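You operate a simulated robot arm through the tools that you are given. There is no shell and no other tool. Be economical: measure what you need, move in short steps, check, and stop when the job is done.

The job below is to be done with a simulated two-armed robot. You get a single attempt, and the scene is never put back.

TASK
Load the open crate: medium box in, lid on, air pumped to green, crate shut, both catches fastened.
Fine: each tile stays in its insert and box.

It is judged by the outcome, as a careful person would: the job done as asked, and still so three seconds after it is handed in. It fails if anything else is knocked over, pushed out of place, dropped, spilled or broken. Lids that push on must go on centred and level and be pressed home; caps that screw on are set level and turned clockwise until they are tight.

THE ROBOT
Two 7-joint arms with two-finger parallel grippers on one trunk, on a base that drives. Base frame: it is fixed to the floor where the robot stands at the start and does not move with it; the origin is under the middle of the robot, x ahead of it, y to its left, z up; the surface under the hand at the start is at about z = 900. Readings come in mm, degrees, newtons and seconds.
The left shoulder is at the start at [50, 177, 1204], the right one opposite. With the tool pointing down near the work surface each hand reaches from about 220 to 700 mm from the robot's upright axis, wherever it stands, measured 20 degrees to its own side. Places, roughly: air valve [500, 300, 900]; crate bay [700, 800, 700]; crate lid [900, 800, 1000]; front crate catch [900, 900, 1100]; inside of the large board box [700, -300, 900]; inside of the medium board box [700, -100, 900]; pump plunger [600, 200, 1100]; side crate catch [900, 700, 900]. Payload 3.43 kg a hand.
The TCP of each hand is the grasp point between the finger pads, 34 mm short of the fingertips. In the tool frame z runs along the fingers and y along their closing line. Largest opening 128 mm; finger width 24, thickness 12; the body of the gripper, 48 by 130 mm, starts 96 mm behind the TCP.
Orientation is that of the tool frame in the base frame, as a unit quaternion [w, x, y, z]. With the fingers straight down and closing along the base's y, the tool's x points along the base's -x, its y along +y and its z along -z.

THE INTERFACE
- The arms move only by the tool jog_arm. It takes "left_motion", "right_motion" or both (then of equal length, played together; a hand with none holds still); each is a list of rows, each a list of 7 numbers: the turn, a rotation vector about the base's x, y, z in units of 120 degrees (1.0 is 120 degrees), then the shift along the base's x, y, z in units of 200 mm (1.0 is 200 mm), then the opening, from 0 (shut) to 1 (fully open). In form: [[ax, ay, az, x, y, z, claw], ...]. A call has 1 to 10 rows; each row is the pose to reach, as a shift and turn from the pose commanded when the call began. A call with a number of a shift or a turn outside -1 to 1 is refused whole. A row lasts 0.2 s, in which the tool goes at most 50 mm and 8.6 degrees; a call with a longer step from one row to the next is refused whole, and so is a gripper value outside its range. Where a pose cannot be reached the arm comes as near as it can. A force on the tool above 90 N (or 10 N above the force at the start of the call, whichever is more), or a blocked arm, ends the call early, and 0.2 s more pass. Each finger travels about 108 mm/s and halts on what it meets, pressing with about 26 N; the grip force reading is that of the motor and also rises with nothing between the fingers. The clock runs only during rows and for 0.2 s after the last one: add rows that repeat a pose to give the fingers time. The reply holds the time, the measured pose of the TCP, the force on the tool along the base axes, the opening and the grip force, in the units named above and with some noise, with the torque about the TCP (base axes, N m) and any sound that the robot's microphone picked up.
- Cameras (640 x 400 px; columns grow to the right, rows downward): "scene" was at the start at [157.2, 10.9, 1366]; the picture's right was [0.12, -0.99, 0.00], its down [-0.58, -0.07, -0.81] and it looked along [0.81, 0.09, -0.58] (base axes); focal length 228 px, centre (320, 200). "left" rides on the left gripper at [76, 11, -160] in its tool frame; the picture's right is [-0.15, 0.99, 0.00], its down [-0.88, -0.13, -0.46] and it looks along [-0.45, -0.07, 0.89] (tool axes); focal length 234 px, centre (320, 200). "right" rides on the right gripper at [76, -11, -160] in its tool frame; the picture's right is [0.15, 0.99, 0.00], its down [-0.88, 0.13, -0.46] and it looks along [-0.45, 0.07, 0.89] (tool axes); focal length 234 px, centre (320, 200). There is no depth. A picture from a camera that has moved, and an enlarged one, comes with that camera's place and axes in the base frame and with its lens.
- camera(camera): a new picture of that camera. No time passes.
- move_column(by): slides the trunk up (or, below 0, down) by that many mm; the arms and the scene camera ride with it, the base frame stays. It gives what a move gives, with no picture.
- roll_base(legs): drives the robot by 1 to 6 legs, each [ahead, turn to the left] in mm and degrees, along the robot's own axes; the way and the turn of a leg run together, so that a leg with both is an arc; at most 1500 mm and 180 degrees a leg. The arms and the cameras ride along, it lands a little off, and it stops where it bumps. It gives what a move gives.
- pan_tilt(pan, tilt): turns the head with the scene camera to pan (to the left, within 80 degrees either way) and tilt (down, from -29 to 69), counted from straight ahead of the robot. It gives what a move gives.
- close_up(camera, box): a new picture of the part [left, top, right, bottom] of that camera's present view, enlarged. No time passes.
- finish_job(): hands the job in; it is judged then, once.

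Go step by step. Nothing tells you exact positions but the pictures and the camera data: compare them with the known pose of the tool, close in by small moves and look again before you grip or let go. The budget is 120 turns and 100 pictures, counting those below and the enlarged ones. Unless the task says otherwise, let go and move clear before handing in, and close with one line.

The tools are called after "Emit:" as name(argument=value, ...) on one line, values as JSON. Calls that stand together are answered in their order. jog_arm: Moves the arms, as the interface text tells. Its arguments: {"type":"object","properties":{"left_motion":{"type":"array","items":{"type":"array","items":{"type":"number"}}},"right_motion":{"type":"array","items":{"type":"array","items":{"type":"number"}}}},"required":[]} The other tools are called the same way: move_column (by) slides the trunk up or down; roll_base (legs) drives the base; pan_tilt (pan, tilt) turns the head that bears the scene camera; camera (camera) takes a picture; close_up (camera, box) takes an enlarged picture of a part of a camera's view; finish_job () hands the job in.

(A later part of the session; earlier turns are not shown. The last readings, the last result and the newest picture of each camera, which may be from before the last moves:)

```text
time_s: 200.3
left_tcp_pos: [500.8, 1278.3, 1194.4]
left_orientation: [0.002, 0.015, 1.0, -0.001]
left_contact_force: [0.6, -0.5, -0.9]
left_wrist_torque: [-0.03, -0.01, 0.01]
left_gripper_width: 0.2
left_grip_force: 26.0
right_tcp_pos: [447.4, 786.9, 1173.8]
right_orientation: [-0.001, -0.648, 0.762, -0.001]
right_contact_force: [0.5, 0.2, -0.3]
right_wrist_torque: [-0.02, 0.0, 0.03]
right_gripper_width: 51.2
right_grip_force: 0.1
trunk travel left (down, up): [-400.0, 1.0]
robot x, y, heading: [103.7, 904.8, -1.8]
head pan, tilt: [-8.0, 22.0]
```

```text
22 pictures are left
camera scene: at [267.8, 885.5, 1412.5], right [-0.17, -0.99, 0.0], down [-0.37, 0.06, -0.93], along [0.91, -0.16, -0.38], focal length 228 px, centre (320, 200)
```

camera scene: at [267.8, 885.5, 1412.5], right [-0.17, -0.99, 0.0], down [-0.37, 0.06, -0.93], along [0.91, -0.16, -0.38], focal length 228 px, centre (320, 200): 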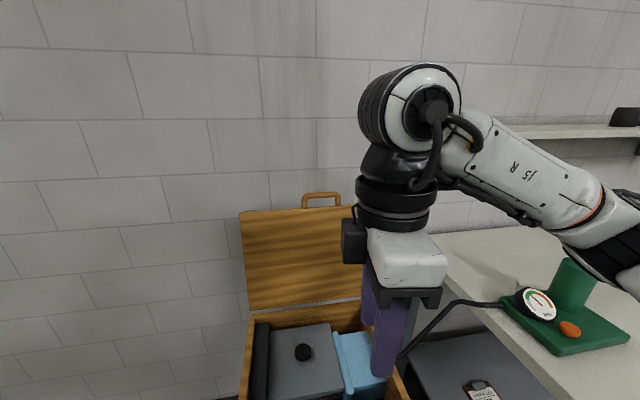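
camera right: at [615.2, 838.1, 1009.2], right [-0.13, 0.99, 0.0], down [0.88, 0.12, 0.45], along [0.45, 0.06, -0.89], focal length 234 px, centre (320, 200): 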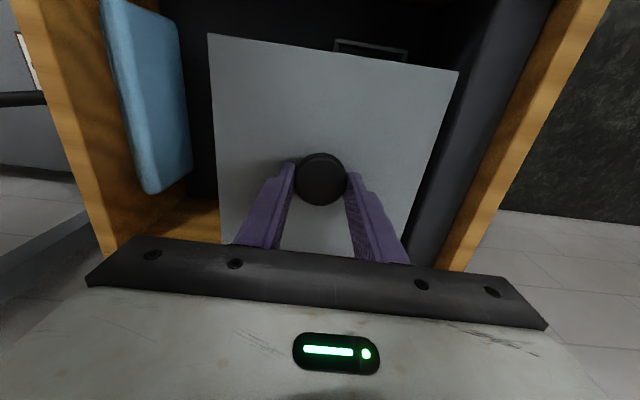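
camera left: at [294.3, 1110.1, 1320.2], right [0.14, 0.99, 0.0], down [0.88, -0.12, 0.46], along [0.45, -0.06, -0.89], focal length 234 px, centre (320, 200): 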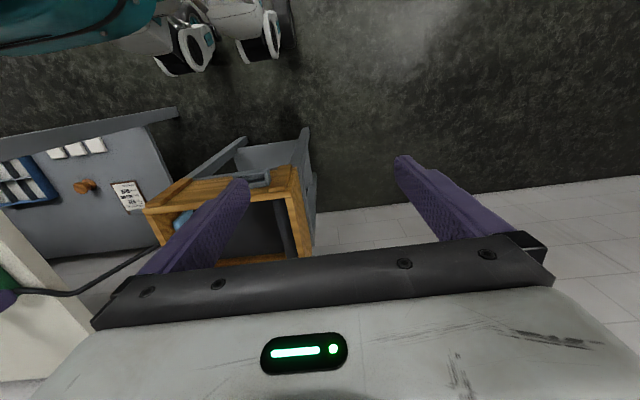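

The lid leans back slightly, with its loop bar at roughly [888, 775, 1174]. Drive closer and orient the right hand for it: finish the yaw and pitch the fingers forward 45°.

Emit:
roll_base(legs=[[140, 1.8]])

Emit:
jog_arm(right_motion=[[0, 0, 0, 0.1, -0.02, 0.05, 0.4], [0, 0, 0, 0.2, -0.04, 0.1, 0.4], [0, 0, 0.03, 0.3, -0.06, 0.15, 0.4], [0, 0, 0.062, 0.4, -0.06, 0.2, 0.4]])

Emit:
jog_arm(right_motion=[[0, -0.06, 0, 0, 0, 0.03, 0.4], [0, -0.12, 0, 0.05, 0, 0.06, 0.4], [0, -0.18, 0, 0.1, 0, 0.09, 0.4], [0, -0.24, 0, 0.15, 0, 0.12, 0.4], [0, -0.3, 0, 0.2, 0, 0.15, 0.4], [0, -0.36, 0, 0.25, 0, 0.15, 0.4]])

Emit:
camera(camera="scene")

```text
time_s: 201.8
left_tcp_pos: [625.8, 1285.5, 1195.3]
left_orientation: [0.002, 0.0, 1.0, -0.001]
left_contact_force: [0.4, -0.5, -0.2]
left_wrist_torque: [0.03, -0.03, 0.01]
left_gripper_width: 0.0
left_grip_force: 25.6
right_tcp_pos: [587.4, 793.3, 1172.4]
right_orientation: [0.0, -0.659, 0.752, -0.001]
right_contact_force: [0.0, 0.0, 0.4]
right_wrist_torque: [0.02, -0.01, 0.0]
right_gripper_width: 51.3
right_grip_force: 0.1
trunk travel left (down, up): [-400.0, 1.0]
robot x, y, heading: [244.4, 897.3, -0.1]
head pan, tilt: [-8.0, 22.0]
stopped in leg 1: the robot was blocked; the commanded pose is now the measured one
```

```text
time_s: 202.8
left_tcp_pos: [626.3, 1286.4, 1194.3]
left_orientation: [0.002, 0.001, 1.0, -0.001]
left_contact_force: [1.0, 0.4, -0.6]
left_wrist_torque: [0.04, -0.02, 0.01]
left_gripper_width: 0.0
left_grip_force: 25.4
right_tcp_pos: [565.4, 824.1, 1188.2]
right_orientation: [0.0, -0.705, 0.709, -0.001]
right_contact_force: [-0.7, 0.2, 0.4]
right_wrist_torque: [-0.02, 0.0, -0.01]
right_gripper_width: 51.0
right_grip_force: 0.1
right hand out of reach, approached as far as the arm can: row 1, 2, 3, 4
trunk travel left (down, up): [-400.0, 1.0]
robot x, y, heading: [243.6, 899.4, -0.0]
head pan, tilt: [-8.0, 22.0]
```

```text
time_s: 204.2
left_tcp_pos: [626.4, 1285.5, 1194.4]
left_orientation: [0.002, 0.0, 1.0, -0.001]
left_contact_force: [-0.1, 1.5, -0.6]
left_wrist_torque: [0.05, -0.01, 0.0]
left_gripper_width: 0.0
left_grip_force: 26.3
right_tcp_pos: [616.5, 821.5, 1217.3]
right_orientation: [0.262, -0.657, 0.657, -0.261]
right_contact_force: [0.5, 1.0, 0.7]
right_wrist_torque: [0.0, 0.0, 0.02]
right_gripper_width: 51.2
right_grip_force: 0.1
trunk travel left (down, up): [-400.0, 1.0]
robot x, y, heading: [242.8, 898.5, -0.2]
head pan, tilt: [-8.0, 22.0]
```

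```text
21 pictures are left
camera scene: at [405.8, 886.6, 1412.5], right [-0.14, -0.99, 0.0], down [-0.37, 0.05, -0.93], along [0.92, -0.13, -0.37], focal length 228 px, centre (320, 200)
```

scene: 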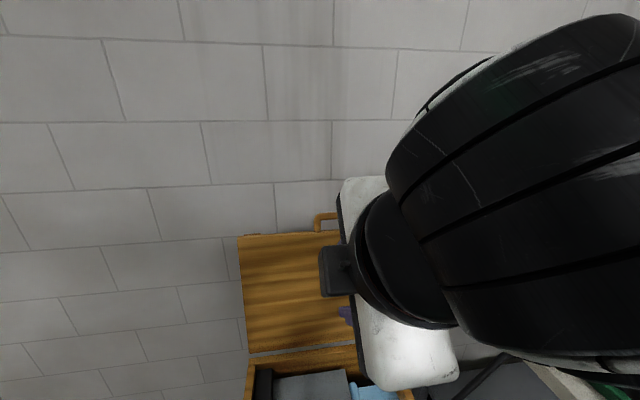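

The base touched the stand, so I'll back off slightly, then look with the right wrist camera.

Emit:
roll_base(legs=[[-12, 0]])

Emit:
jog_arm(right_motion=[[0, 0, 0, 0.1, -0.05, 0, 0.32], [0, 0, 0, 0.2, -0.1, 0, 0.32], [0, 0, 0, 0.3, -0.15, 0, 0.32], [0, 0, 0, 0.4, -0.2, 0, 0.32], [0, 0, 0, 0.5, -0.22, 0, 0.32], [0, 0, 0, 0.6, -0.22, 0, 0.32], [0, 0, 0, 0.7, -0.22, 0, 0.32]])

Emit:
camera(camera="right")

```text
time_s: 204.9
left_tcp_pos: [613.3, 1285.4, 1194.8]
left_orientation: [0.002, 0.0, 1.0, -0.002]
left_contact_force: [-0.1, 0.1, -1.5]
left_wrist_torque: [0.03, -0.02, 0.0]
left_gripper_width: 0.1
left_grip_force: 25.4
right_tcp_pos: [603.0, 822.6, 1218.9]
right_orientation: [0.26, -0.657, 0.657, -0.262]
right_contact_force: [-0.4, -0.2, 0.0]
right_wrist_torque: [-0.02, -0.01, -0.01]
right_gripper_width: 51.3
right_grip_force: 0.1
trunk travel left (down, up): [-400.0, 1.0]
robot x, y, heading: [228.6, 899.2, 0.1]
head pan, tilt: [-8.0, 22.0]
```

```text
time_s: 206.5
left_tcp_pos: [614.9, 1284.9, 1195.6]
left_orientation: [0.001, 0.001, 1.0, -0.001]
left_contact_force: [-0.3, -0.2, 0.1]
left_wrist_torque: [0.01, -0.01, 0.02]
left_gripper_width: 0.0
left_grip_force: 26.3
right_tcp_pos: [633.2, 806.5, 1217.4]
right_orientation: [0.26, -0.656, 0.658, -0.261]
right_contact_force: [-0.3, -0.9, 0.7]
right_wrist_torque: [0.02, -0.02, 0.03]
right_gripper_width: 41.1
right_grip_force: 0.0
right hand out of reach, approached as far as the arm can: row 2, 3, 4, 5, 6, 7
trunk travel left (down, up): [-400.0, 1.0]
robot x, y, heading: [233.0, 897.0, -0.0]
head pan, tilt: [-8.0, 22.0]
```

```text
20 pictures are left
camera right: at [532.6, 732.5, 1342.0], right [-0.72, -0.14, -0.68], down [-0.4, 0.88, 0.24], along [0.56, 0.45, -0.69], focal length 234 px, centre (320, 200)
```

right: 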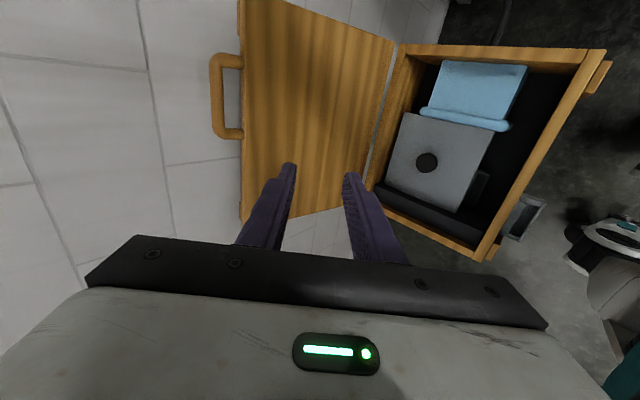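

That wrist yaw blocks reach. Better idea: keep the fingers closing along y and pinch a side post of the loop, which then acts as a pivot while the lid swings. Undo the pitch and yaw first.

Emit:
jog_arm(right_motion=[[0, 0.06, 0, -0.05, -0.05, 0, 0.32], [0, 0.12, 0, -0.1, -0.1, 0, 0.32], [0, 0.18, 0, -0.15, -0.15, -0.05, 0.32], [0, 0.24, 0, -0.2, -0.2, -0.1, 0.32], [0, 0.3, 0, -0.25, -0.25, -0.15, 0.32], [0, 0.36, 0, -0.3, -0.3, -0.2, 0.32]])

Emit:
jog_arm(right_motion=[[0, 0, -0.07, 0.02, 0, 0, 0.32], [0, 0, -0.14, 0.04, 0, 0, 0.32], [0, 0, -0.21, 0.06, 0, 0, 0.32], [0, 0, -0.28, 0.08, 0, 0, 0.32], [0, 0, -0.35, 0.1, 0, 0, 0.32], [0, 0, -0.42, 0.12, 0, 0, 0.32], [0, 0, -0.49, 0.14, 0, 0, 0.32], [0, 0, -0.56, 0.16, 0, 0, 0.32], [0, 0, -0.63, 0.18, 0, 0, 0.32], [0, 0, -0.7, 0.2, 0, 0, 0.32]])

Emit:
jog_arm(right_motion=[[0, -0.05, -0.01, 0.05, 0, 0, 0.32], [0, -0.11, -0.02, 0.1, 0, 0, 0.32], [0, -0.17, -0.03, 0.15, 0, 0.03, 0.32], [0, -0.23, -0.04, 0.2, 0, 0.06, 0.32], [0, -0.29, -0.045, 0.25, 0, 0.09, 0.32], [0, -0.35, -0.045, 0.3, 0, 0.12, 0.32], [0, -0.375, -0.045, 0.35, 0, 0.15, 0.32]])

```text
time_s: 207.9
left_tcp_pos: [614.0, 1284.2, 1196.0]
left_orientation: [0.001, 0.0, 1.0, 0.0]
left_contact_force: [0.7, -0.5, 0.3]
left_wrist_torque: [0.05, 0.0, 0.02]
left_gripper_width: 0.1
left_grip_force: 26.0
right_tcp_pos: [532.8, 773.6, 1172.1]
right_orientation: [0.0, -0.706, 0.708, -0.001]
right_contact_force: [0.4, -1.2, 1.1]
right_wrist_torque: [0.05, -0.01, -0.02]
right_gripper_width: 41.1
right_grip_force: 0.3
right hand out of reach, approached as far as the arm can: row 1, 2, 3, 4, 5, 6
trunk travel left (down, up): [-400.0, 1.0]
robot x, y, heading: [233.3, 896.4, -0.2]
head pan, tilt: [-8.0, 22.0]
```

```text
time_s: 210.1
left_tcp_pos: [614.1, 1285.8, 1193.9]
left_orientation: [0.001, 0.001, 1.0, 0.0]
left_contact_force: [-0.1, -0.5, 0.5]
left_wrist_torque: [-0.02, 0.0, -0.01]
left_gripper_width: 0.0
left_grip_force: 25.8
right_tcp_pos: [577.8, 776.6, 1175.1]
right_orientation: [-0.001, -0.051, 0.999, -0.001]
right_contact_force: [-0.3, 0.3, 0.3]
right_wrist_torque: [0.03, 0.02, 0.0]
right_gripper_width: 41.0
right_grip_force: 0.0
trunk travel left (down, up): [-400.0, 1.0]
robot x, y, heading: [230.3, 896.5, 0.1]
head pan, tilt: [-8.0, 22.0]
```

```text
time_s: 211.7
left_tcp_pos: [614.5, 1285.6, 1194.8]
left_orientation: [0.002, -0.001, 1.0, -0.001]
left_contact_force: [-0.3, 0.1, 1.5]
left_wrist_torque: [-0.01, -0.03, 0.01]
left_gripper_width: 0.0
left_grip_force: 26.0
right_tcp_pos: [647.6, 776.8, 1205.2]
right_orientation: [0.382, -0.001, 0.924, -0.02]
right_contact_force: [0.4, -0.5, -0.5]
right_wrist_torque: [0.0, -0.01, 0.0]
right_gripper_width: 40.9
right_grip_force: 0.1
trunk travel left (down, up): [-400.0, 1.0]
robot x, y, heading: [230.9, 896.5, 0.1]
head pan, tilt: [-8.0, 22.0]
```

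Now yaw 0 with 45° forward pitch works. The right post of the loop is at about [888, 728, 1168]; moving to a standoff along the finger direction.

Emit:
jog_arm(right_motion=[[0, 0, 0, 0.1, -0.05, 0.02, 0.32], [0, 0, 0, 0.2, -0.1, 0.04, 0.32], [0, 0, 0, 0.3, -0.15, 0.06, 0.32], [0, 0, 0, 0.4, -0.2, 0.08, 0.32], [0, 0, 0, 0.5, -0.245, 0.095, 0.32], [0, 0, 0, 0.6, -0.245, 0.095, 0.32], [0, 0, 0, 0.7, -0.245, 0.095, 0.32], [0, 0, 0, 0.8, -0.245, 0.095, 0.32], [0, 0, 0, 0.88, -0.245, 0.095, 0.32]])

Emit:
camera(camera="right")

```text
time_s: 213.7
left_tcp_pos: [614.3, 1285.0, 1195.0]
left_orientation: [0.002, 0.0, 1.0, -0.001]
left_contact_force: [-0.4, 0.6, -0.1]
left_wrist_torque: [0.0, -0.03, -0.02]
left_gripper_width: 0.2
left_grip_force: 26.1
right_tcp_pos: [825.0, 727.9, 1226.1]
right_orientation: [0.381, -0.002, 0.924, -0.02]
right_contact_force: [0.1, 0.2, -0.1]
right_wrist_torque: [-0.02, 0.0, 0.05]
right_gripper_width: 41.1
right_grip_force: 0.1
trunk travel left (down, up): [-400.0, 1.0]
robot x, y, heading: [235.3, 898.9, -0.1]
head pan, tilt: [-8.0, 22.0]
```

```text
19 pictures are left
camera right: at [658.9, 722.3, 1285.1], right [-0.09, 0.99, -0.14], down [0.31, 0.16, 0.94], along [0.95, 0.04, -0.32], focal length 234 px, centre (320, 200)
```

right: 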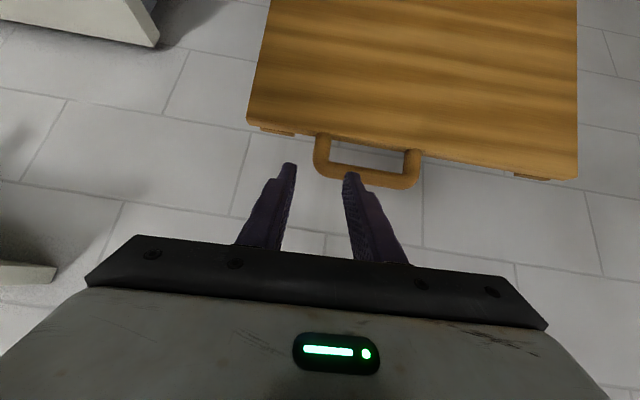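

Fingers straddle the post nicely. I'll pitch another 20° so the inner finger passes cleanly through the loop opening, at a standoff.

Emit:
jog_arm(right_motion=[[0, -0.06, 0, -0.03, 0, -0.07, 0.32], [0, -0.12, 0, -0.06, 0, -0.14, 0.32], [0, -0.167, 0, -0.075, 0, -0.205, 0.32], [0, -0.167, 0, -0.075, 0, -0.205, 0.32]])

Emit:
close_up(camera="right", box=[200, 60, 480, 260])

```text
time_s: 214.7
left_tcp_pos: [614.6, 1285.4, 1193.9]
left_orientation: [0.001, 0.0, 1.0, -0.001]
left_contact_force: [-0.1, -0.2, 0.0]
left_wrist_torque: [0.0, 0.01, 0.04]
left_gripper_width: 0.0
left_grip_force: 26.1
right_tcp_pos: [809.1, 729.4, 1184.0]
right_orientation: [0.537, 0.002, 0.843, -0.021]
right_contact_force: [-0.5, -0.5, -0.4]
right_wrist_torque: [-0.01, 0.0, -0.03]
right_gripper_width: 41.2
right_grip_force: 0.1
trunk travel left (down, up): [-400.0, 1.0]
robot x, y, heading: [231.8, 902.1, 0.1]
head pan, tilt: [-8.0, 22.0]
```

```text
2.00 times, centred on (340, 160) of right
camera zoom: at [633.6, 723.5, 1182.5], right [-0.04, 0.99, -0.16], down [-0.04, 0.16, 0.99], along [1.0, 0.04, 0.03], focal length 468 px, centre (280, 280)
```

zoom: 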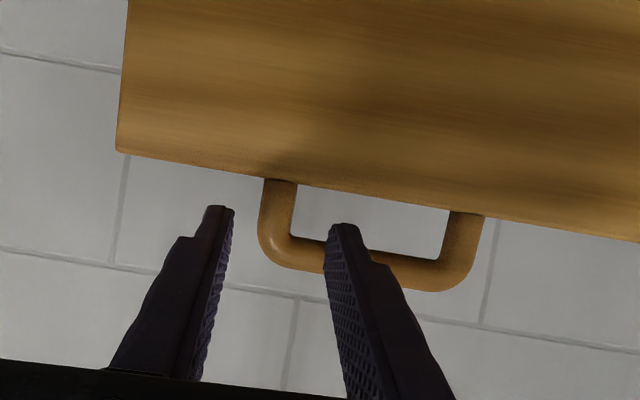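

Aligned. Advance ~60 mm with a slight drop so the fingers straddle the post with the inner finger through the opening.

Emit:
jog_arm(right_motion=[[0, 0, 0, 0.08, -0.007, -0.015, 0.32], [0, 0, 0, 0.16, -0.007, -0.03, 0.32], [0, 0, 0, 0.23, -0.007, -0.045, 0.32], [0, 0, 0, 0.3, -0.007, -0.06, 0.32], [0, 0, 0, 0.3, -0.007, -0.06, 0.32]])

Emit:
close_up(camera="right", box=[200, 60, 480, 260])

```text
time_s: 215.7
left_tcp_pos: [603.4, 1283.2, 1199.6]
left_orientation: [0.006, 0.0, 1.0, 0.0]
left_contact_force: [-0.3, 0.3, 0.4]
left_wrist_torque: [-0.01, -0.03, -0.02]
left_gripper_width: 0.1
left_grip_force: 26.1
right_tcp_pos: [839.2, 731.3, 1176.6]
right_orientation: [0.536, -0.006, 0.844, -0.017]
right_contact_force: [-61.7, -12.6, 14.9]
right_wrist_torque: [-0.27, -0.28, 0.62]
right_gripper_width: 32.5
right_grip_force: 0.1
trunk travel left (down, up): [-400.0, 1.0]
robot x, y, heading: [230.6, 898.5, -0.2]
head pan, tilt: [-8.0, 22.0]
stopped in row 4 (right hand): the force on the tool passed its limit at 100 N (the readings are from after the stop); the commanded pose is now the measured one
```

```text
2.00 times, centred on (340, 160) of right
camera zoom: at [663.6, 722.6, 1176.3], right [-0.05, 0.98, -0.17], down [-0.04, 0.16, 0.99], along [1.0, 0.06, 0.03], focal length 468 px, centre (280, 280)
```

zoom: 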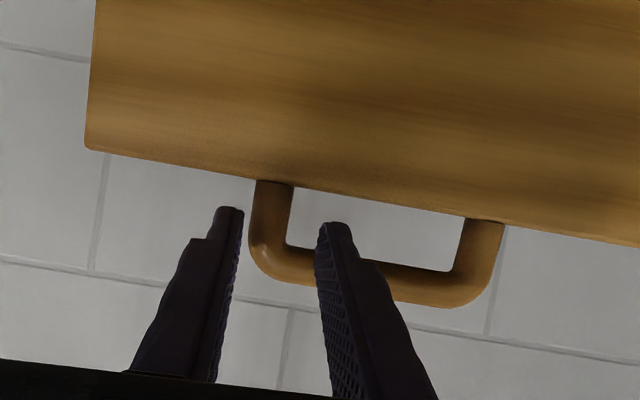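

The opening is too tight for the finger. Better: grip the whole loop (≈115 mm wide) from outside with the 128 mm opening. Back off, centre at y≈778, open fully.

Emit:
jog_arm(right_motion=[[0, 0, 0, -0.1, 0, 0.02, 0.32], [0, 0, 0, -0.2, 0, 0.04, 0.5], [0, 0, 0, -0.3, 0.1, 0.06, 0.7], [0, 0, 0, -0.3, 0.2, 0.06, 1], [0, 0, 0, -0.3, 0.235, 0.06, 1], [0, 0, 0, -0.3, 0.235, 0.06, 1], [0, 0, 0, -0.3, 0.235, 0.06, 1]])

Emit:
close_up(camera="right", box=[200, 60, 480, 260])

```text
time_s: 217.2
left_tcp_pos: [614.5, 1285.7, 1193.4]
left_orientation: [0.002, 0.0, 1.0, -0.001]
left_contact_force: [-0.7, -0.1, -0.1]
left_wrist_torque: [0.02, 0.02, 0.03]
left_gripper_width: 0.1
left_grip_force: 25.8
right_tcp_pos: [795.1, 778.2, 1179.3]
right_orientation: [0.531, -0.005, 0.847, -0.017]
right_contact_force: [0.0, 0.6, -0.5]
right_wrist_torque: [0.02, -0.04, -0.02]
right_gripper_width: 127.8
right_grip_force: 0.0
trunk travel left (down, up): [-400.0, 1.0]
robot x, y, heading: [231.6, 899.4, -0.1]
head pan, tilt: [-8.0, 22.0]
```

```text
2.00 times, centred on (340, 160) of right
camera zoom: at [618.7, 769.9, 1181.1], right [-0.05, 0.98, -0.17], down [-0.02, 0.17, 0.99], along [1.0, 0.06, 0.01], focal length 468 px, centre (280, 280)
```

zoom: 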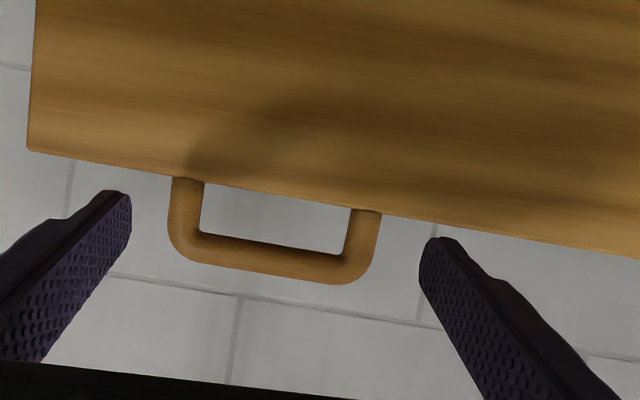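

Well centred. Advance 62 mm straight so the fingers flank the loop.

Emit:
jog_arm(right_motion=[[0, 0, 0, 0.08, 0.01, 0.015, 1], [0, 0, 0, 0.16, 0.01, 0.015, 1], [0, 0, 0, 0.24, 0.01, 0.015, 1], [0, 0, 0, 0.31, 0.01, 0.015, 1], [0, 0, 0, 0.31, 0.01, 0.015, 1]])

Emit:
close_up(camera="right", box=[200, 60, 480, 260])

```text
time_s: 218.4
left_tcp_pos: [613.0, 1284.8, 1195.0]
left_orientation: [0.002, 0.0, 1.0, -0.001]
left_contact_force: [-0.2, -0.4, -0.9]
left_wrist_torque: [-0.01, -0.02, -0.01]
left_gripper_width: 0.0
left_grip_force: 26.3
right_tcp_pos: [853.7, 781.6, 1182.2]
right_orientation: [0.531, -0.005, 0.847, -0.018]
right_contact_force: [-1.0, -1.0, -0.6]
right_wrist_torque: [-0.05, 0.0, -0.06]
right_gripper_width: 128.1
right_grip_force: 0.1
trunk travel left (down, up): [-400.0, 1.0]
robot x, y, heading: [231.6, 895.1, -0.2]
head pan, tilt: [-8.0, 22.0]
```

```text
2.00 times, centred on (340, 160) of right
camera zoom: at [677.8, 773.5, 1185.1], right [-0.05, 0.98, -0.17], down [-0.02, 0.17, 0.99], along [1.0, 0.06, 0.01], focal length 468 px, centre (280, 280)
```

zoom: 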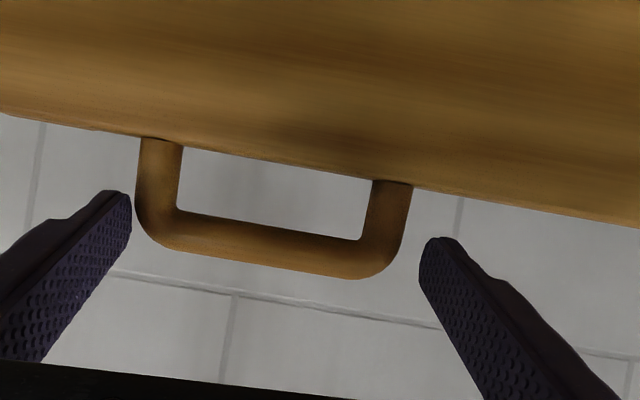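

Fingers now flank the loop. Advance 6 mm and close.

Emit:
jog_arm(right_motion=[[0, 0, 0, 0.03, 0, -0.01, 1], [0, 0, 0, 0.03, 0, -0.01, 0.9], [0, 0, 0, 0.03, 0, -0.01, 0.8], [0, 0, 0, 0.03, 0, -0.01, 0.8], [0, 0, 0, 0.03, 0, -0.01, 0.8]])

Emit:
close_up(camera="right", box=[200, 60, 480, 260])

```text
time_s: 219.7
left_tcp_pos: [613.3, 1282.1, 1195.7]
left_orientation: [0.002, 0.001, 1.0, 0.001]
left_contact_force: [0.5, 0.8, -0.4]
left_wrist_torque: [0.03, -0.02, -0.02]
left_gripper_width: 0.0
left_grip_force: 26.1
right_tcp_pos: [860.7, 776.9, 1181.8]
right_orientation: [0.531, -0.001, 0.847, -0.021]
right_contact_force: [-1.2, -20.1, 4.3]
right_wrist_torque: [-0.96, -0.35, -0.96]
right_gripper_width: 116.5
right_grip_force: 45.3
trunk travel left (down, up): [-400.0, 1.0]
robot x, y, heading: [228.7, 901.4, 0.1]
head pan, tilt: [-8.0, 22.0]
```

```text
2.00 times, centred on (340, 160) of right
camera zoom: at [683.9, 769.7, 1183.4], right [-0.04, 0.98, -0.17], down [-0.02, 0.17, 0.99], along [1.0, 0.05, 0.02], focal length 468 px, centre (280, 280)
```

zoom: 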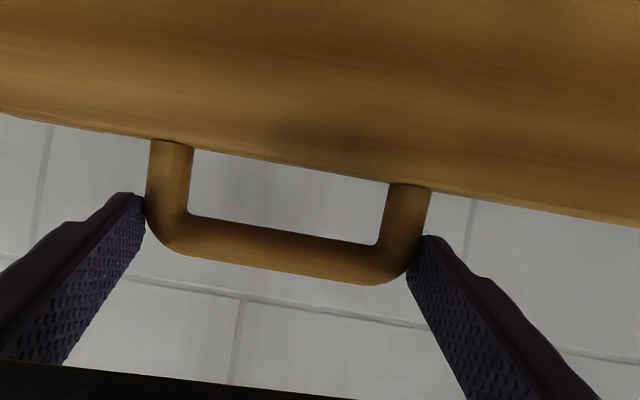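

Gripped (116.5 mm). Pull the lid forward along its arc, a first small portion as a test.

Emit:
jog_arm(right_motion=[[0, 0, 0, -0.04, -0.015, 0.006, 0.75], [0, 0, 0, -0.1, -0.02, 0.014, 0.75], [0, 0, 0, -0.17, -0.02, 0.021, 0.75], [0, 0, 0, -0.25, -0.02, 0.026, 0.75], [0, 0, 0, -0.33, -0.02, 0.029, 0.75], [0, 0, 0, -0.41, -0.02, 0.027, 0.75], [0, 0, 0, -0.48, -0.02, 0.021, 0.75]])

Emit:
camera(camera="right")

```text
time_s: 221.2
left_tcp_pos: [614.0, 1284.1, 1194.6]
left_orientation: [0.001, 0.0, 1.0, 0.0]
left_contact_force: [0.0, -0.6, -0.6]
left_wrist_torque: [0.01, -0.03, 0.0]
left_gripper_width: 0.0
left_grip_force: 26.3
right_tcp_pos: [764.9, 775.5, 1187.5]
right_orientation: [0.533, -0.003, 0.846, -0.017]
right_contact_force: [2.7, -9.4, 9.1]
right_wrist_torque: [0.32, -1.44, -0.77]
right_gripper_width: 116.7
right_grip_force: 45.3
trunk travel left (down, up): [-400.0, 1.0]
robot x, y, heading: [232.3, 899.6, -0.4]
head pan, tilt: [-8.0, 22.0]
```

```text
13 pictures are left
camera right: at [588.6, 768.0, 1187.2], right [-0.05, 0.98, -0.16], down [-0.03, 0.16, 0.99], along [1.0, 0.05, 0.02], focal length 234 px, centre (320, 200)
```

right: 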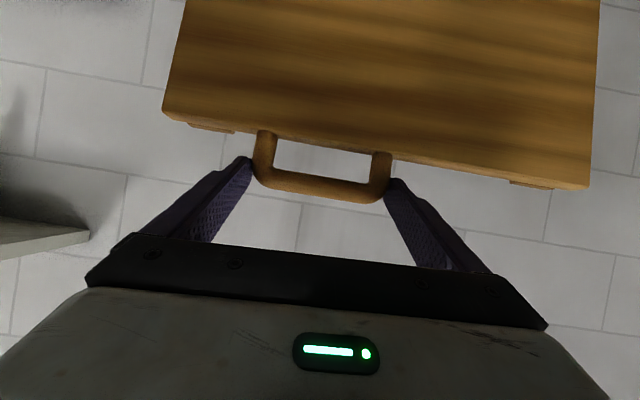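

The lid follows. Continue along the arc to about 35° past vertical, gradually pitching the hand downward.

Emit:
jog_arm(right_motion=[[0, 0.0167, 0, -0.0925, -0.01, 0.002, 0.75], [0, 0.0333, 0, -0.184, -0.01, -0.0115, 0.75], [0, 0.05, 0, -0.275, -0.01, -0.03, 0.75], [0, 0.0667, 0, -0.3645, -0.01, -0.0525, 0.75], [0, 0.0833, 0, -0.452, -0.01, -0.08, 0.75], [0, 0.1, 0, -0.538, -0.01, -0.1125, 0.75], [0, 0.1167, 0, -0.6225, -0.01, -0.15, 0.75], [0, 0.1333, 0, -0.7045, -0.01, -0.19, 0.75], [0, 0.15, 0, -0.7845, -0.01, -0.2365, 0.75], [0, 0.1667, 0, -0.861, -0.01, -0.286, 0.75]])

```text
time_s: 223.4
left_tcp_pos: [614.8, 1280.7, 1196.3]
left_orientation: [0.001, 0.001, 1.0, 0.002]
left_contact_force: [0.5, 0.1, 0.0]
left_wrist_torque: [0.02, 0.04, -0.01]
left_gripper_width: 0.2
left_grip_force: 26.2
right_tcp_pos: [608.1, 777.6, 1137.6]
right_orientation: [0.374, -0.002, 0.927, -0.025]
right_contact_force: [0.4, -42.6, -3.0]
right_wrist_torque: [-0.94, -0.47, -0.38]
right_gripper_width: 120.2
right_grip_force: 21.0
right hand out of reach, approached as far as the arm can: row 8, 9, 10
trunk travel left (down, up): [-400.0, 1.0]
robot x, y, heading: [226.7, 899.2, -0.3]
head pan, tilt: [-8.0, 22.0]
```

Emit:
camera(camera="right")

```text
12 pictures are left
camera right: at [443.5, 773.3, 1198.9], right [-0.09, 0.98, -0.15], down [0.32, 0.17, 0.93], along [0.94, 0.04, -0.33], focal length 234 px, centre (320, 200)
```

right: 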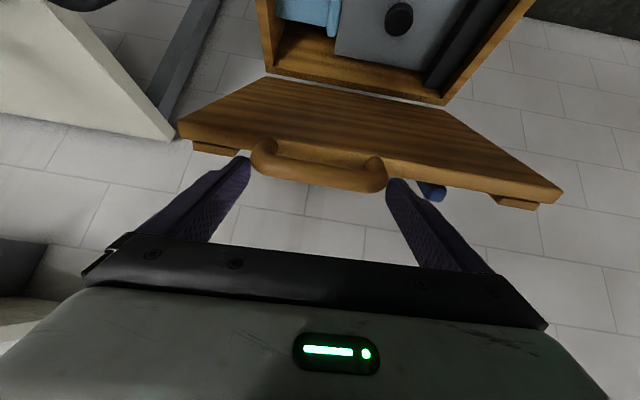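

The lid is held and about 32° past vertical, but the arm is cramped in this pitch. I'll rotate the hand about the grip to point straight down (the grip acts as a pivot).

Emit:
jog_arm(right_motion=[[0, 0.05, 0, 0.012, -0.005, 0.006, 0.75], [0, 0.1, 0, 0.022, -0.01, 0.012, 0.75], [0, 0.15, 0, 0.033, -0.015, 0.018, 0.75], [0, 0.2, 0, 0.043, -0.015, 0.022, 0.75], [0, 0.25, 0, 0.052, -0.015, 0.026, 0.75], [0, 0.3, 0, 0.062, -0.015, 0.03, 0.75], [0, 0.34, 0, 0.07, -0.015, 0.032, 0.75]])

```text
time_s: 225.1
left_tcp_pos: [612.2, 1281.5, 1197.0]
left_orientation: [0.002, 0.001, 1.0, 0.002]
left_contact_force: [-0.7, -1.4, 0.8]
left_wrist_torque: [0.14, -0.03, -0.02]
left_gripper_width: 0.0
left_grip_force: 25.8
right_tcp_pos: [618.9, 783.6, 1143.9]
right_orientation: [0.029, -0.014, 0.999, -0.008]
right_contact_force: [0.3, 3.5, 0.4]
right_wrist_torque: [-0.2, 0.06, -0.01]
right_gripper_width: 104.1
right_grip_force: 0.1
trunk travel left (down, up): [-400.0, 1.0]
robot x, y, heading: [232.4, 898.8, -0.2]
head pan, tilt: [-8.0, 22.0]
```

The fingers slipped off the loop. Check the lid's state.

Emit:
camera(camera="right")

```text
11 pictures are left
camera right: at [536.1, 774.1, 1299.0], right [-0.17, 0.98, -0.02], down [0.85, 0.16, 0.5], along [0.5, 0.07, -0.86], focal length 234 px, centre (320, 200)
```

right: 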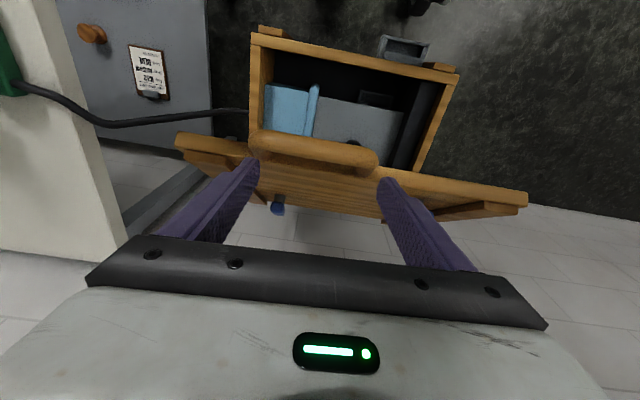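

The lid stays at ~35° on its own—the hinge holds. So I can push it shut from above with closed fingers. Lift clear of the loop, move behind it over the outer face.

Emit:
jog_arm(right_motion=[[0, 0, 0, 0, 0, 0, 0.95], [0, 0, 0, 0, 0, 0, 1], [0, 0, 0, 0, 0, 0.1, 1], [0, 0, 0, 0, 0, 0.25, 1], [0, 0.02, 0, 0, 0, 0.35, 0.6], [0, 0.028, 0, 0.05, 0.03, 0.35, 0.3], [0, 0.028, 0, 0.15, 0.03, 0.35, 0], [0, 0.028, 0, 0.25, 0.03, 0.35, 0], [0, 0.028, 0, 0.28, 0.03, 0.35, 0], [0, 0.028, 0, 0.28, 0.03, 0.35, 0]])

Emit:
pan_tilt(pan=-10, tilt=38)

Emit:
camera(camera="scene")

```text
time_s: 227.2
left_tcp_pos: [614.0, 1286.4, 1194.6]
left_orientation: [0.001, 0.001, 1.0, -0.001]
left_contact_force: [-0.3, 0.1, 0.1]
left_wrist_torque: [0.0, 0.04, -0.01]
left_gripper_width: 0.1
left_grip_force: 25.7
right_tcp_pos: [679.0, 792.1, 1212.6]
right_orientation: [-0.001, -0.013, 1.0, -0.012]
right_contact_force: [0.5, -0.1, 0.0]
right_wrist_torque: [-0.03, -0.02, 0.02]
right_gripper_width: 0.0
right_grip_force: 25.6
trunk travel left (down, up): [-400.0, 1.0]
robot x, y, heading: [232.8, 899.1, -0.2]
head pan, tilt: [-8.0, 22.0]
```

```text
time_s: 228.0
left_tcp_pos: [614.3, 1285.1, 1194.2]
left_orientation: [0.002, 0.0, 1.0, -0.001]
left_contact_force: [-0.5, 0.5, -0.5]
left_wrist_torque: [0.01, 0.04, -0.06]
left_gripper_width: 0.3
left_grip_force: 26.1
right_tcp_pos: [678.1, 791.7, 1213.0]
right_orientation: [-0.001, -0.014, 1.0, -0.012]
right_contact_force: [0.0, 0.3, -0.2]
right_wrist_torque: [-0.01, 0.02, 0.01]
right_gripper_width: 0.4
right_grip_force: 25.8
trunk travel left (down, up): [-400.0, 1.0]
robot x, y, heading: [229.4, 899.0, -0.3]
head pan, tilt: [-10.0, 38.0]
```

```text
10 pictures are left
camera scene: at [385.4, 884.1, 1387.4], right [-0.18, -0.98, 0.0], down [-0.61, 0.11, -0.79], along [0.78, -0.14, -0.62], focal length 228 px, centre (320, 200)
```

scene: 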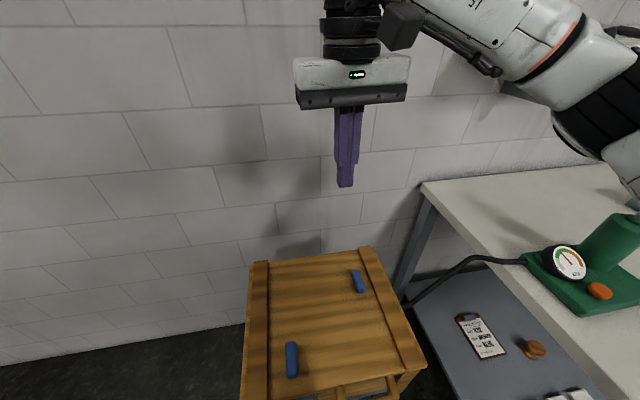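

The lid has swung down shut by itself (damped). Two blue catch levers are visible on top. Zoom in.

Emit:
close_up(camera="scene", box=[220, 230, 450, 400])

```text
2.35 times, centred on (335, 315) of scene
camera zoom: at [385.4, 884.1, 1387.4], right [-0.18, -0.98, 0.0], down [-0.61, 0.11, -0.79], along [0.78, -0.14, -0.62], focal length 536 px, centre (285, -71)
```

zoom: 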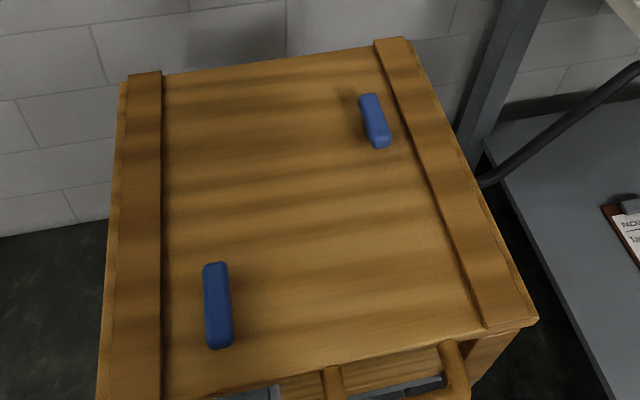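

The catches are at about [560, 912] (front) and [709, 722] (side). Get a closer view with the wrist camera.

Emit:
jog_arm(right_motion=[[0, 0, 0, -0.05, 0.12, -0.1, 0], [0, 0, 0, -0.1, 0.24, -0.25, 0], [0, 0, 0, -0.15, 0.36, -0.4, 0], [0, 0, 0, -0.19, 0.48, -0.5, 0], [0, 0, 0, -0.19, 0.54, -0.6, 0]])

Emit:
close_up(camera="right", box=[150, 10, 450, 210])

```text
time_s: 229.2
left_tcp_pos: [614.6, 1285.4, 1194.6]
left_orientation: [0.001, 0.0, 1.0, 0.0]
left_contact_force: [0.1, 0.5, 0.1]
left_wrist_torque: [0.0, -0.01, 0.0]
left_gripper_width: 0.1
left_grip_force: 25.9
right_tcp_pos: [639.5, 898.7, 1088.6]
right_orientation: [0.0, -0.012, 1.0, -0.012]
right_contact_force: [0.2, 0.0, 0.1]
right_wrist_torque: [-0.05, 0.01, 0.0]
right_gripper_width: 0.0
right_grip_force: 25.8
trunk travel left (down, up): [-400.0, 1.0]
robot x, y, heading: [229.9, 897.9, -0.2]
head pan, tilt: [-10.0, 38.0]
```

```text
2.00 times, centred on (300, 110) of right
camera zoom: at [565.3, 890.9, 1249.1], right [-0.17, 0.98, -0.02], down [0.88, 0.16, 0.45], along [0.45, 0.06, -0.89], focal length 468 px, centre (360, 380)
```

zoom: 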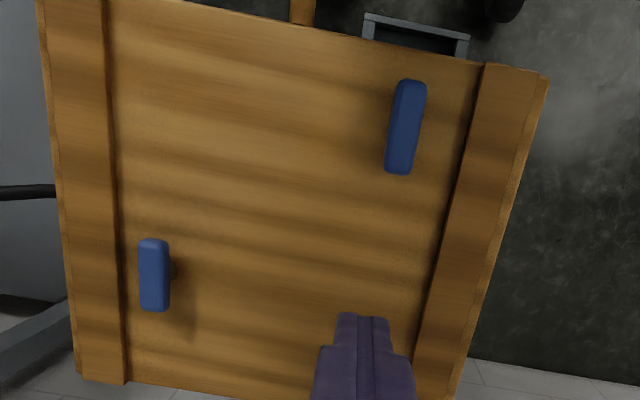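

Emit:
close_up(camera="right", box=[200, 115, 260, 175])

Emit:
close_up(camera="right", box=[315, 15, 395, 105])

```text
6.67 times, centred on (230, 145) of right
camera zoom: at [565.3, 890.9, 1249.1], right [-0.17, 0.98, -0.02], down [0.88, 0.16, 0.45], along [0.45, 0.06, -0.89], focal length 1561 px, centre (920, 567)
```

zoom: 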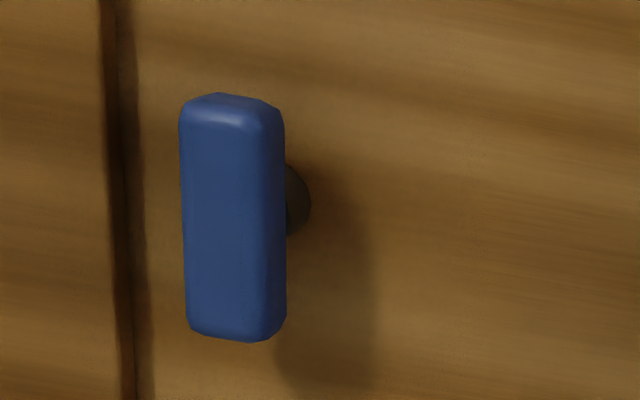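

```text
4.44 times, centred on (355, 60) of right
camera zoom: at [565.3, 890.9, 1249.1], right [-0.17, 0.98, -0.02], down [0.88, 0.16, 0.45], along [0.45, 0.06, -0.89], focal length 1041 px, centre (164, 822)
```

zoom: 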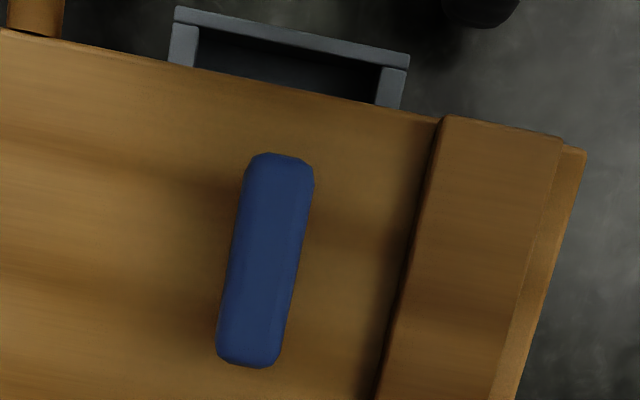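

Both catches are T-handles on stems (quarter-turn). The side one is at ≈[703, 729], bar height ≈ z 863. Move the right hand above it and test whether it can turn clockwise 85° there.

Emit:
jog_arm(right_motion=[[0, 0, 0, 0.06, -0.2, 0, 0.2], [0, 0, 0, 0.12, -0.4, -0.1, 0.4], [0, 0, 0, 0.2, -0.6, -0.25, 0.45], [0, 0, 0, 0.28, -0.8, -0.4, 0.45], [0, 0, 0, 0.317, -0.848, -0.6, 0.45], [0, 0, 0, 0.317, -0.848, -0.75, 0.45]])

Emit:
jog_arm(right_motion=[[0, 0, -0.07, 0, 0, 0, 0.45], [0, 0, -0.14, 0, 0, 0, 0.45], [0, 0, -0.21, 0, 0, 0, 0.45], [0, 0, -0.28, 0, 0, 0, 0.45], [0, 0, -0.35, 0, 0, 0, 0.45], [0, 0, -0.42, 0, 0, 0, 0.45], [0, 0, -0.49, 0, 0, 0, 0.45], [0, 0, -0.56, 0, 0, 0, 0.45], [0, 0, -0.63, 0, 0, 0, 0.45], [0, 0, -0.7, 0, 0, 0, 0.45]])

```text
refused: row 3 steps farther than a row can; nothing moved
```

```text
time_s: 231.4
left_tcp_pos: [614.0, 1285.4, 1194.5]
left_orientation: [0.002, 0.0, 1.0, -0.001]
left_contact_force: [-0.6, 0.7, -0.3]
left_wrist_torque: [-0.02, 0.01, 0.0]
left_gripper_width: 0.1
left_grip_force: 25.8
right_tcp_pos: [639.6, 897.2, 1091.9]
right_orientation: [-0.009, 0.66, 0.751, -0.009]
right_contact_force: [0.3, -0.1, 0.5]
right_wrist_torque: [0.03, 0.01, 0.02]
right_gripper_width: 57.6
right_grip_force: 0.1
trunk travel left (down, up): [-400.0, 1.0]
robot x, y, heading: [230.2, 899.0, -0.1]
head pan, tilt: [-10.0, 38.0]
```

Clockwise turning works. Rotate back while moving over the side catch.

Emit:
jog_arm(right_motion=[[0, 0, 0.07, 0.03, -0.08, 0, 0.45], [0, 0, 0.14, 0.06, -0.16, -0.05, 0.45], [0, 0, 0.21, 0.09, -0.25, -0.1, 0.45], [0, 0, 0.28, 0.12, -0.34, -0.2, 0.45], [0, 0, 0.35, 0.16, -0.43, -0.3, 0.45], [0, 0, 0.42, 0.2, -0.52, -0.4, 0.45], [0, 0, 0.49, 0.24, -0.61, -0.5, 0.45], [0, 0, 0.56, 0.28, -0.7, -0.6, 0.45], [0, 0, 0.63, 0.317, -0.78, -0.7, 0.45], [0, 0, 0.69, 0.317, -0.84, -0.75, 0.45]])

Emit:
close_up(camera="right", box=[200, 70, 440, 270])

```text
time_s: 233.6
left_tcp_pos: [613.4, 1284.8, 1193.7]
left_orientation: [0.002, 0.0, 1.0, 0.0]
left_contact_force: [1.3, 0.3, -0.6]
left_wrist_torque: [0.02, 0.02, 0.01]
left_gripper_width: 0.0
left_grip_force: 26.1
right_tcp_pos: [702.6, 733.1, 942.2]
right_orientation: [0.001, -0.004, 1.0, -0.013]
right_contact_force: [0.4, 0.4, -0.1]
right_wrist_torque: [-0.01, 0.0, -0.02]
right_gripper_width: 57.4
right_grip_force: 0.0
trunk travel left (down, up): [-400.0, 1.0]
robot x, y, heading: [230.3, 897.8, 0.1]
head pan, tilt: [-10.0, 38.0]
```

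```text
2.00 times, centred on (320, 170) of right
camera zoom: at [628.6, 725.3, 1101.6], right [-0.15, 0.99, -0.02], down [0.88, 0.15, 0.45], along [0.45, 0.05, -0.89], focal length 468 px, centre (320, 260)
```

zoom: 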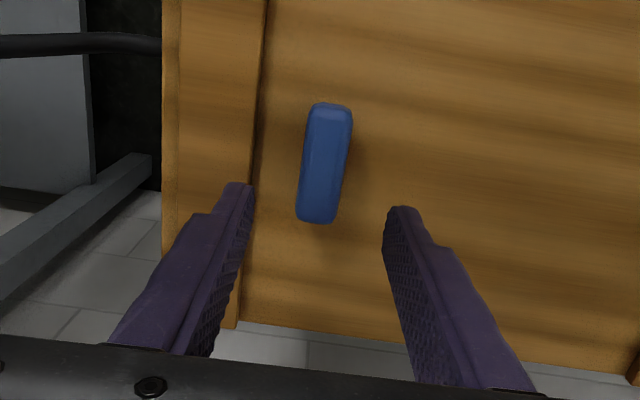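

Lever is slightly nearer; correct by (−5, +2) mm, narrow the opening to clear the side batten, and descend.

Emit:
jog_arm(right_motion=[[0, 0, 0, -0.026, 0.011, 0, 0.29], [0, 0, 0, -0.026, 0.011, -0.1, 0.29], [0, 0, 0, -0.026, 0.011, -0.2, 0.29], [0, 0, 0, -0.026, 0.011, -0.27, 0.29], [0, 0, 0, -0.026, 0.011, -0.31, 0.29], [0, 0, 0, -0.026, 0.011, -0.33, 0.29]])

Emit:
jog_arm(right_motion=[[0, 0, 0, 0, 0, 0, 0.15], [0, 0, 0, 0, 0, 0, 0.1], [0, 0, 0, 0, 0, 0, 0.1]])

```text
time_s: 235.0
left_tcp_pos: [612.0, 1284.6, 1196.5]
left_orientation: [0.003, 0.0, 1.0, -0.001]
left_contact_force: [1.0, -0.6, 0.7]
left_wrist_torque: [0.03, 0.07, -0.01]
left_gripper_width: 0.1
left_grip_force: 26.3
right_tcp_pos: [698.9, 735.2, 879.1]
right_orientation: [0.004, -0.003, 1.0, -0.011]
right_contact_force: [-4.0, -2.0, 27.8]
right_wrist_torque: [0.65, 0.36, 0.21]
right_gripper_width: 35.1
right_grip_force: 0.1
trunk travel left (down, up): [-400.0, 1.0]
robot x, y, heading: [227.0, 894.9, -0.4]
head pan, tilt: [-10.0, 38.0]
```

```text
time_s: 235.8
left_tcp_pos: [610.7, 1287.0, 1194.7]
left_orientation: [0.003, 0.0, 1.0, -0.001]
left_contact_force: [0.2, 0.1, 0.7]
left_wrist_torque: [-0.04, -0.02, -0.01]
left_gripper_width: 0.0
left_grip_force: 26.5
right_tcp_pos: [699.1, 736.2, 878.8]
right_orientation: [0.004, -0.003, 1.0, -0.01]
right_contact_force: [-2.9, 2.5, 37.1]
right_wrist_torque: [1.43, 0.56, -0.12]
right_gripper_width: 32.7
right_grip_force: 16.8
trunk travel left (down, up): [-400.0, 1.0]
robot x, y, heading: [232.3, 897.0, -0.3]
head pan, tilt: [-10.0, 38.0]
```

Tips are touching something below (lid/batten). Raise 6 mm and close again.

Emit:
jog_arm(right_motion=[[0, 0, 0, 0, 0, 0.02, 0.29], [0, 0, 0, 0, 0, 0.045, 0.29], [0, 0, 0, 0, 0, 0.045, 0.2], [0, 0, 0, 0, 0, 0.045, 0.1], [0, 0, 0, 0, 0, 0.045, 0.1]])

```text
time_s: 237.0
left_tcp_pos: [614.3, 1283.7, 1195.8]
left_orientation: [0.001, 0.002, 1.0, 0.0]
left_contact_force: [0.2, -0.1, 0.1]
left_wrist_torque: [0.02, 0.02, 0.0]
left_gripper_width: 0.1
left_grip_force: 26.7
right_tcp_pos: [697.4, 730.2, 881.2]
right_orientation: [-0.004, -0.002, 1.0, -0.014]
right_contact_force: [-6.1, -7.3, -12.5]
right_wrist_torque: [0.62, 0.38, -0.16]
right_gripper_width: 21.9
right_grip_force: 44.8
trunk travel left (down, up): [-400.0, 1.0]
robot x, y, heading: [230.6, 899.8, -0.1]
head pan, tilt: [-10.0, 38.0]
```

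Gripped at 22 mm. Turn clockwise.

Emit:
jog_arm(right_motion=[[0, 0, -0.05, 0, -0.015, -0.015, 0.1], [0, 0, -0.12, 0, -0.015, -0.015, 0.1], [0, 0, -0.19, 0, -0.015, -0.015, 0.1], [0, 0, -0.26, 0, -0.015, -0.015, 0.1], [0, 0, -0.33, 0, -0.015, -0.015, 0.1]])

```text
time_s: 238.2
left_tcp_pos: [611.3, 1283.2, 1195.5]
left_orientation: [0.003, 0.001, 1.0, 0.0]
left_contact_force: [0.0, -0.3, 0.3]
left_wrist_torque: [-0.01, 0.02, 0.0]
left_gripper_width: 0.1
left_grip_force: 25.9
right_tcp_pos: [696.3, 728.6, 881.5]
right_orientation: [-0.005, 0.337, 0.941, -0.014]
right_contact_force: [-18.9, -16.0, -3.7]
right_wrist_torque: [1.15, 0.05, 0.14]
right_gripper_width: 21.8
right_grip_force: 45.4
trunk travel left (down, up): [-400.0, 1.0]
robot x, y, heading: [228.3, 896.6, 0.0]
head pan, tilt: [-10.0, 38.0]
```

Emit:
jog_arm(right_motion=[[0, 0, -0.07, -0.01, -0.01, 0, 0.1], [0, 0, -0.14, -0.02, -0.02, 0, 0.1], [0, 0, -0.21, -0.02, -0.02, 0, 0.1], [0, 0, -0.28, -0.02, -0.02, 0, 0.1], [0, 0, -0.35, -0.02, -0.02, 0, 0.1], [0, 0, -0.42, -0.02, -0.02, 0, 0.1]])

Emit:
close_up(camera="scene", box=[250, 200, 450, 370])

```text
time_s: 239.6
left_tcp_pos: [611.6, 1283.4, 1195.5]
left_orientation: [0.002, 0.0, 1.0, -0.001]
left_contact_force: [-0.8, 0.7, 0.1]
left_wrist_torque: [-0.02, 0.0, 0.03]
left_gripper_width: 0.1
left_grip_force: 25.9
right_tcp_pos: [693.7, 724.6, 882.0]
right_orientation: [-0.009, 0.707, 0.707, -0.009]
right_contact_force: [-15.1, -12.9, -2.8]
right_wrist_torque: [0.31, -0.44, 0.05]
right_gripper_width: 22.0
right_grip_force: 44.7
trunk travel left (down, up): [-400.0, 1.0]
robot x, y, heading: [229.5, 900.7, -0.2]
head pan, tilt: [-10.0, 38.0]
```

```text
2.35 times, centred on (350, 285) of scene
camera zoom: at [383.9, 882.6, 1387.6], right [-0.18, -0.98, 0.0], down [-0.6, 0.11, -0.79], along [0.78, -0.14, -0.61], focal length 536 px, centre (249, 0)
```

zoom: 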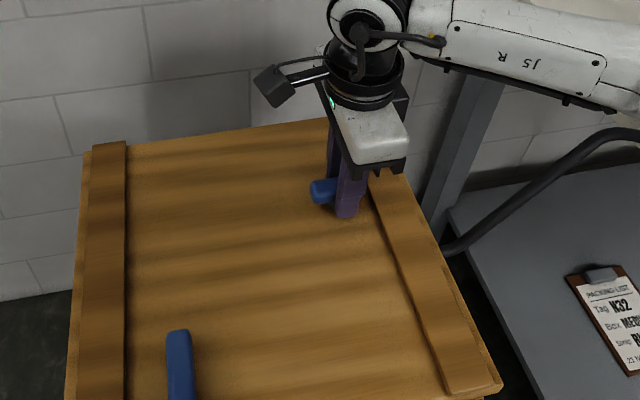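

The lever has turned to lie across. Nudge a little more clockwise to feel for a stop.

Emit:
jog_arm(right_motion=[[0, 0, -0.04, 0, 0, 0, 0.1], [0, 0, -0.08, 0, 0, 0, 0.1], [0, 0, -0.12, 0, 0, 0, 0.1]])

```text
time_s: 240.4
left_tcp_pos: [611.7, 1285.4, 1194.5]
left_orientation: [0.002, 0.0, 1.0, 0.0]
left_contact_force: [0.1, 0.7, -0.2]
left_wrist_torque: [0.03, 0.01, 0.04]
left_gripper_width: 0.0
left_grip_force: 26.4
right_tcp_pos: [692.3, 725.9, 883.6]
right_orientation: [-0.011, 0.787, 0.617, -0.006]
right_contact_force: [-14.2, -6.6, 2.9]
right_wrist_torque: [0.02, -0.84, 1.96]
right_gripper_width: 27.0
right_grip_force: 45.1
trunk travel left (down, up): [-400.0, 1.0]
robot x, y, heading: [233.2, 901.9, -0.2]
head pan, tilt: [-10.0, 38.0]
```

Firm stop felt at 90°: side catch fastened. Release, raise, rotate back and reposition for the front catch.

Emit:
jog_arm(right_motion=[[0, 0, 0.06, 0, 0, 0, 0.1], [0, 0, 0.1, 0, 0, 0, 0.25], [0, 0, 0.1, 0, 0, 0, 0.3], [0, 0, 0.1, 0, 0, 0, 0.3], [0, 0, 0.1, 0, 0, 0.12, 0.3], [0, 0, 0.1, 0, 0, 0.3, 0.3], [0, 0, 0.1, 0, 0, 0.45, 0.3]])

Emit:
roll_base(legs=[[-85, 0]])

Emit:
jog_arm(right_motion=[[0, 0, 0.07, 0, 0.1, 0, 0.3], [0, 0, 0.14, 0, 0.2, 0, 0.3], [0, 0, 0.21, 0, 0.3, 0, 0.3], [0, 0, 0.28, 0, 0.4, 0, 0.3], [0, 0, 0.35, 0, 0.5, 0, 0.3], [0, 0, 0.42, -0.05, 0.6, 0, 0.3], [0, 0, 0.49, -0.1, 0.7, 0, 0.3], [0, 0, 0.56, -0.15, 0.8, 0, 0.3], [0, 0, 0.63, -0.2, 0.88, 0, 0.3], [0, 0, 0.7, -0.25, 0.93, 0, 0.3]])

```text
time_s: 242.0
left_tcp_pos: [612.9, 1285.8, 1193.3]
left_orientation: [0.002, 0.001, 1.0, 0.0]
left_contact_force: [0.4, 0.7, -0.3]
left_wrist_torque: [0.03, 0.01, -0.01]
left_gripper_width: 0.2
left_grip_force: 26.2
right_tcp_pos: [693.0, 724.6, 972.1]
right_orientation: [-0.009, 0.72, 0.694, -0.008]
right_contact_force: [0.8, 0.0, 0.2]
right_wrist_torque: [0.02, 0.03, -0.01]
right_gripper_width: 38.4
right_grip_force: 0.0
trunk travel left (down, up): [-400.0, 1.0]
robot x, y, heading: [234.1, 896.8, -0.1]
head pan, tilt: [-10.0, 38.0]
```

```text
time_s: 243.1
left_tcp_pos: [530.2, 1286.4, 1194.6]
left_orientation: [0.002, 0.0, 1.0, -0.001]
left_contact_force: [-0.1, -0.5, -0.2]
left_wrist_torque: [0.01, -0.05, 0.01]
left_gripper_width: 0.1
left_grip_force: 26.0
right_tcp_pos: [610.5, 725.9, 972.6]
right_orientation: [-0.01, 0.72, 0.694, -0.008]
right_contact_force: [-0.4, -0.2, -0.1]
right_wrist_torque: [-0.02, -0.04, 0.01]
right_gripper_width: 38.3
right_grip_force: 0.1
trunk travel left (down, up): [-400.0, 1.0]
robot x, y, heading: [147.9, 900.5, -0.1]
head pan, tilt: [-10.0, 38.0]
```

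```text
time_s: 245.3
left_tcp_pos: [530.6, 1285.9, 1194.4]
left_orientation: [0.002, 0.0, 1.0, 0.0]
left_contact_force: [-0.9, -0.2, 0.0]
left_wrist_torque: [0.04, 0.02, -0.03]
left_gripper_width: 0.0
left_grip_force: 25.9
right_tcp_pos: [558.7, 912.4, 970.3]
right_orientation: [-0.001, 0.069, 0.998, -0.013]
right_contact_force: [-0.9, 0.0, -0.1]
right_wrist_torque: [-0.01, -0.02, -0.03]
right_gripper_width: 38.5
right_grip_force: 0.1
trunk travel left (down, up): [-400.0, 1.0]
robot x, y, heading: [150.1, 902.5, -0.1]
head pan, tilt: [-10.0, 38.0]
```

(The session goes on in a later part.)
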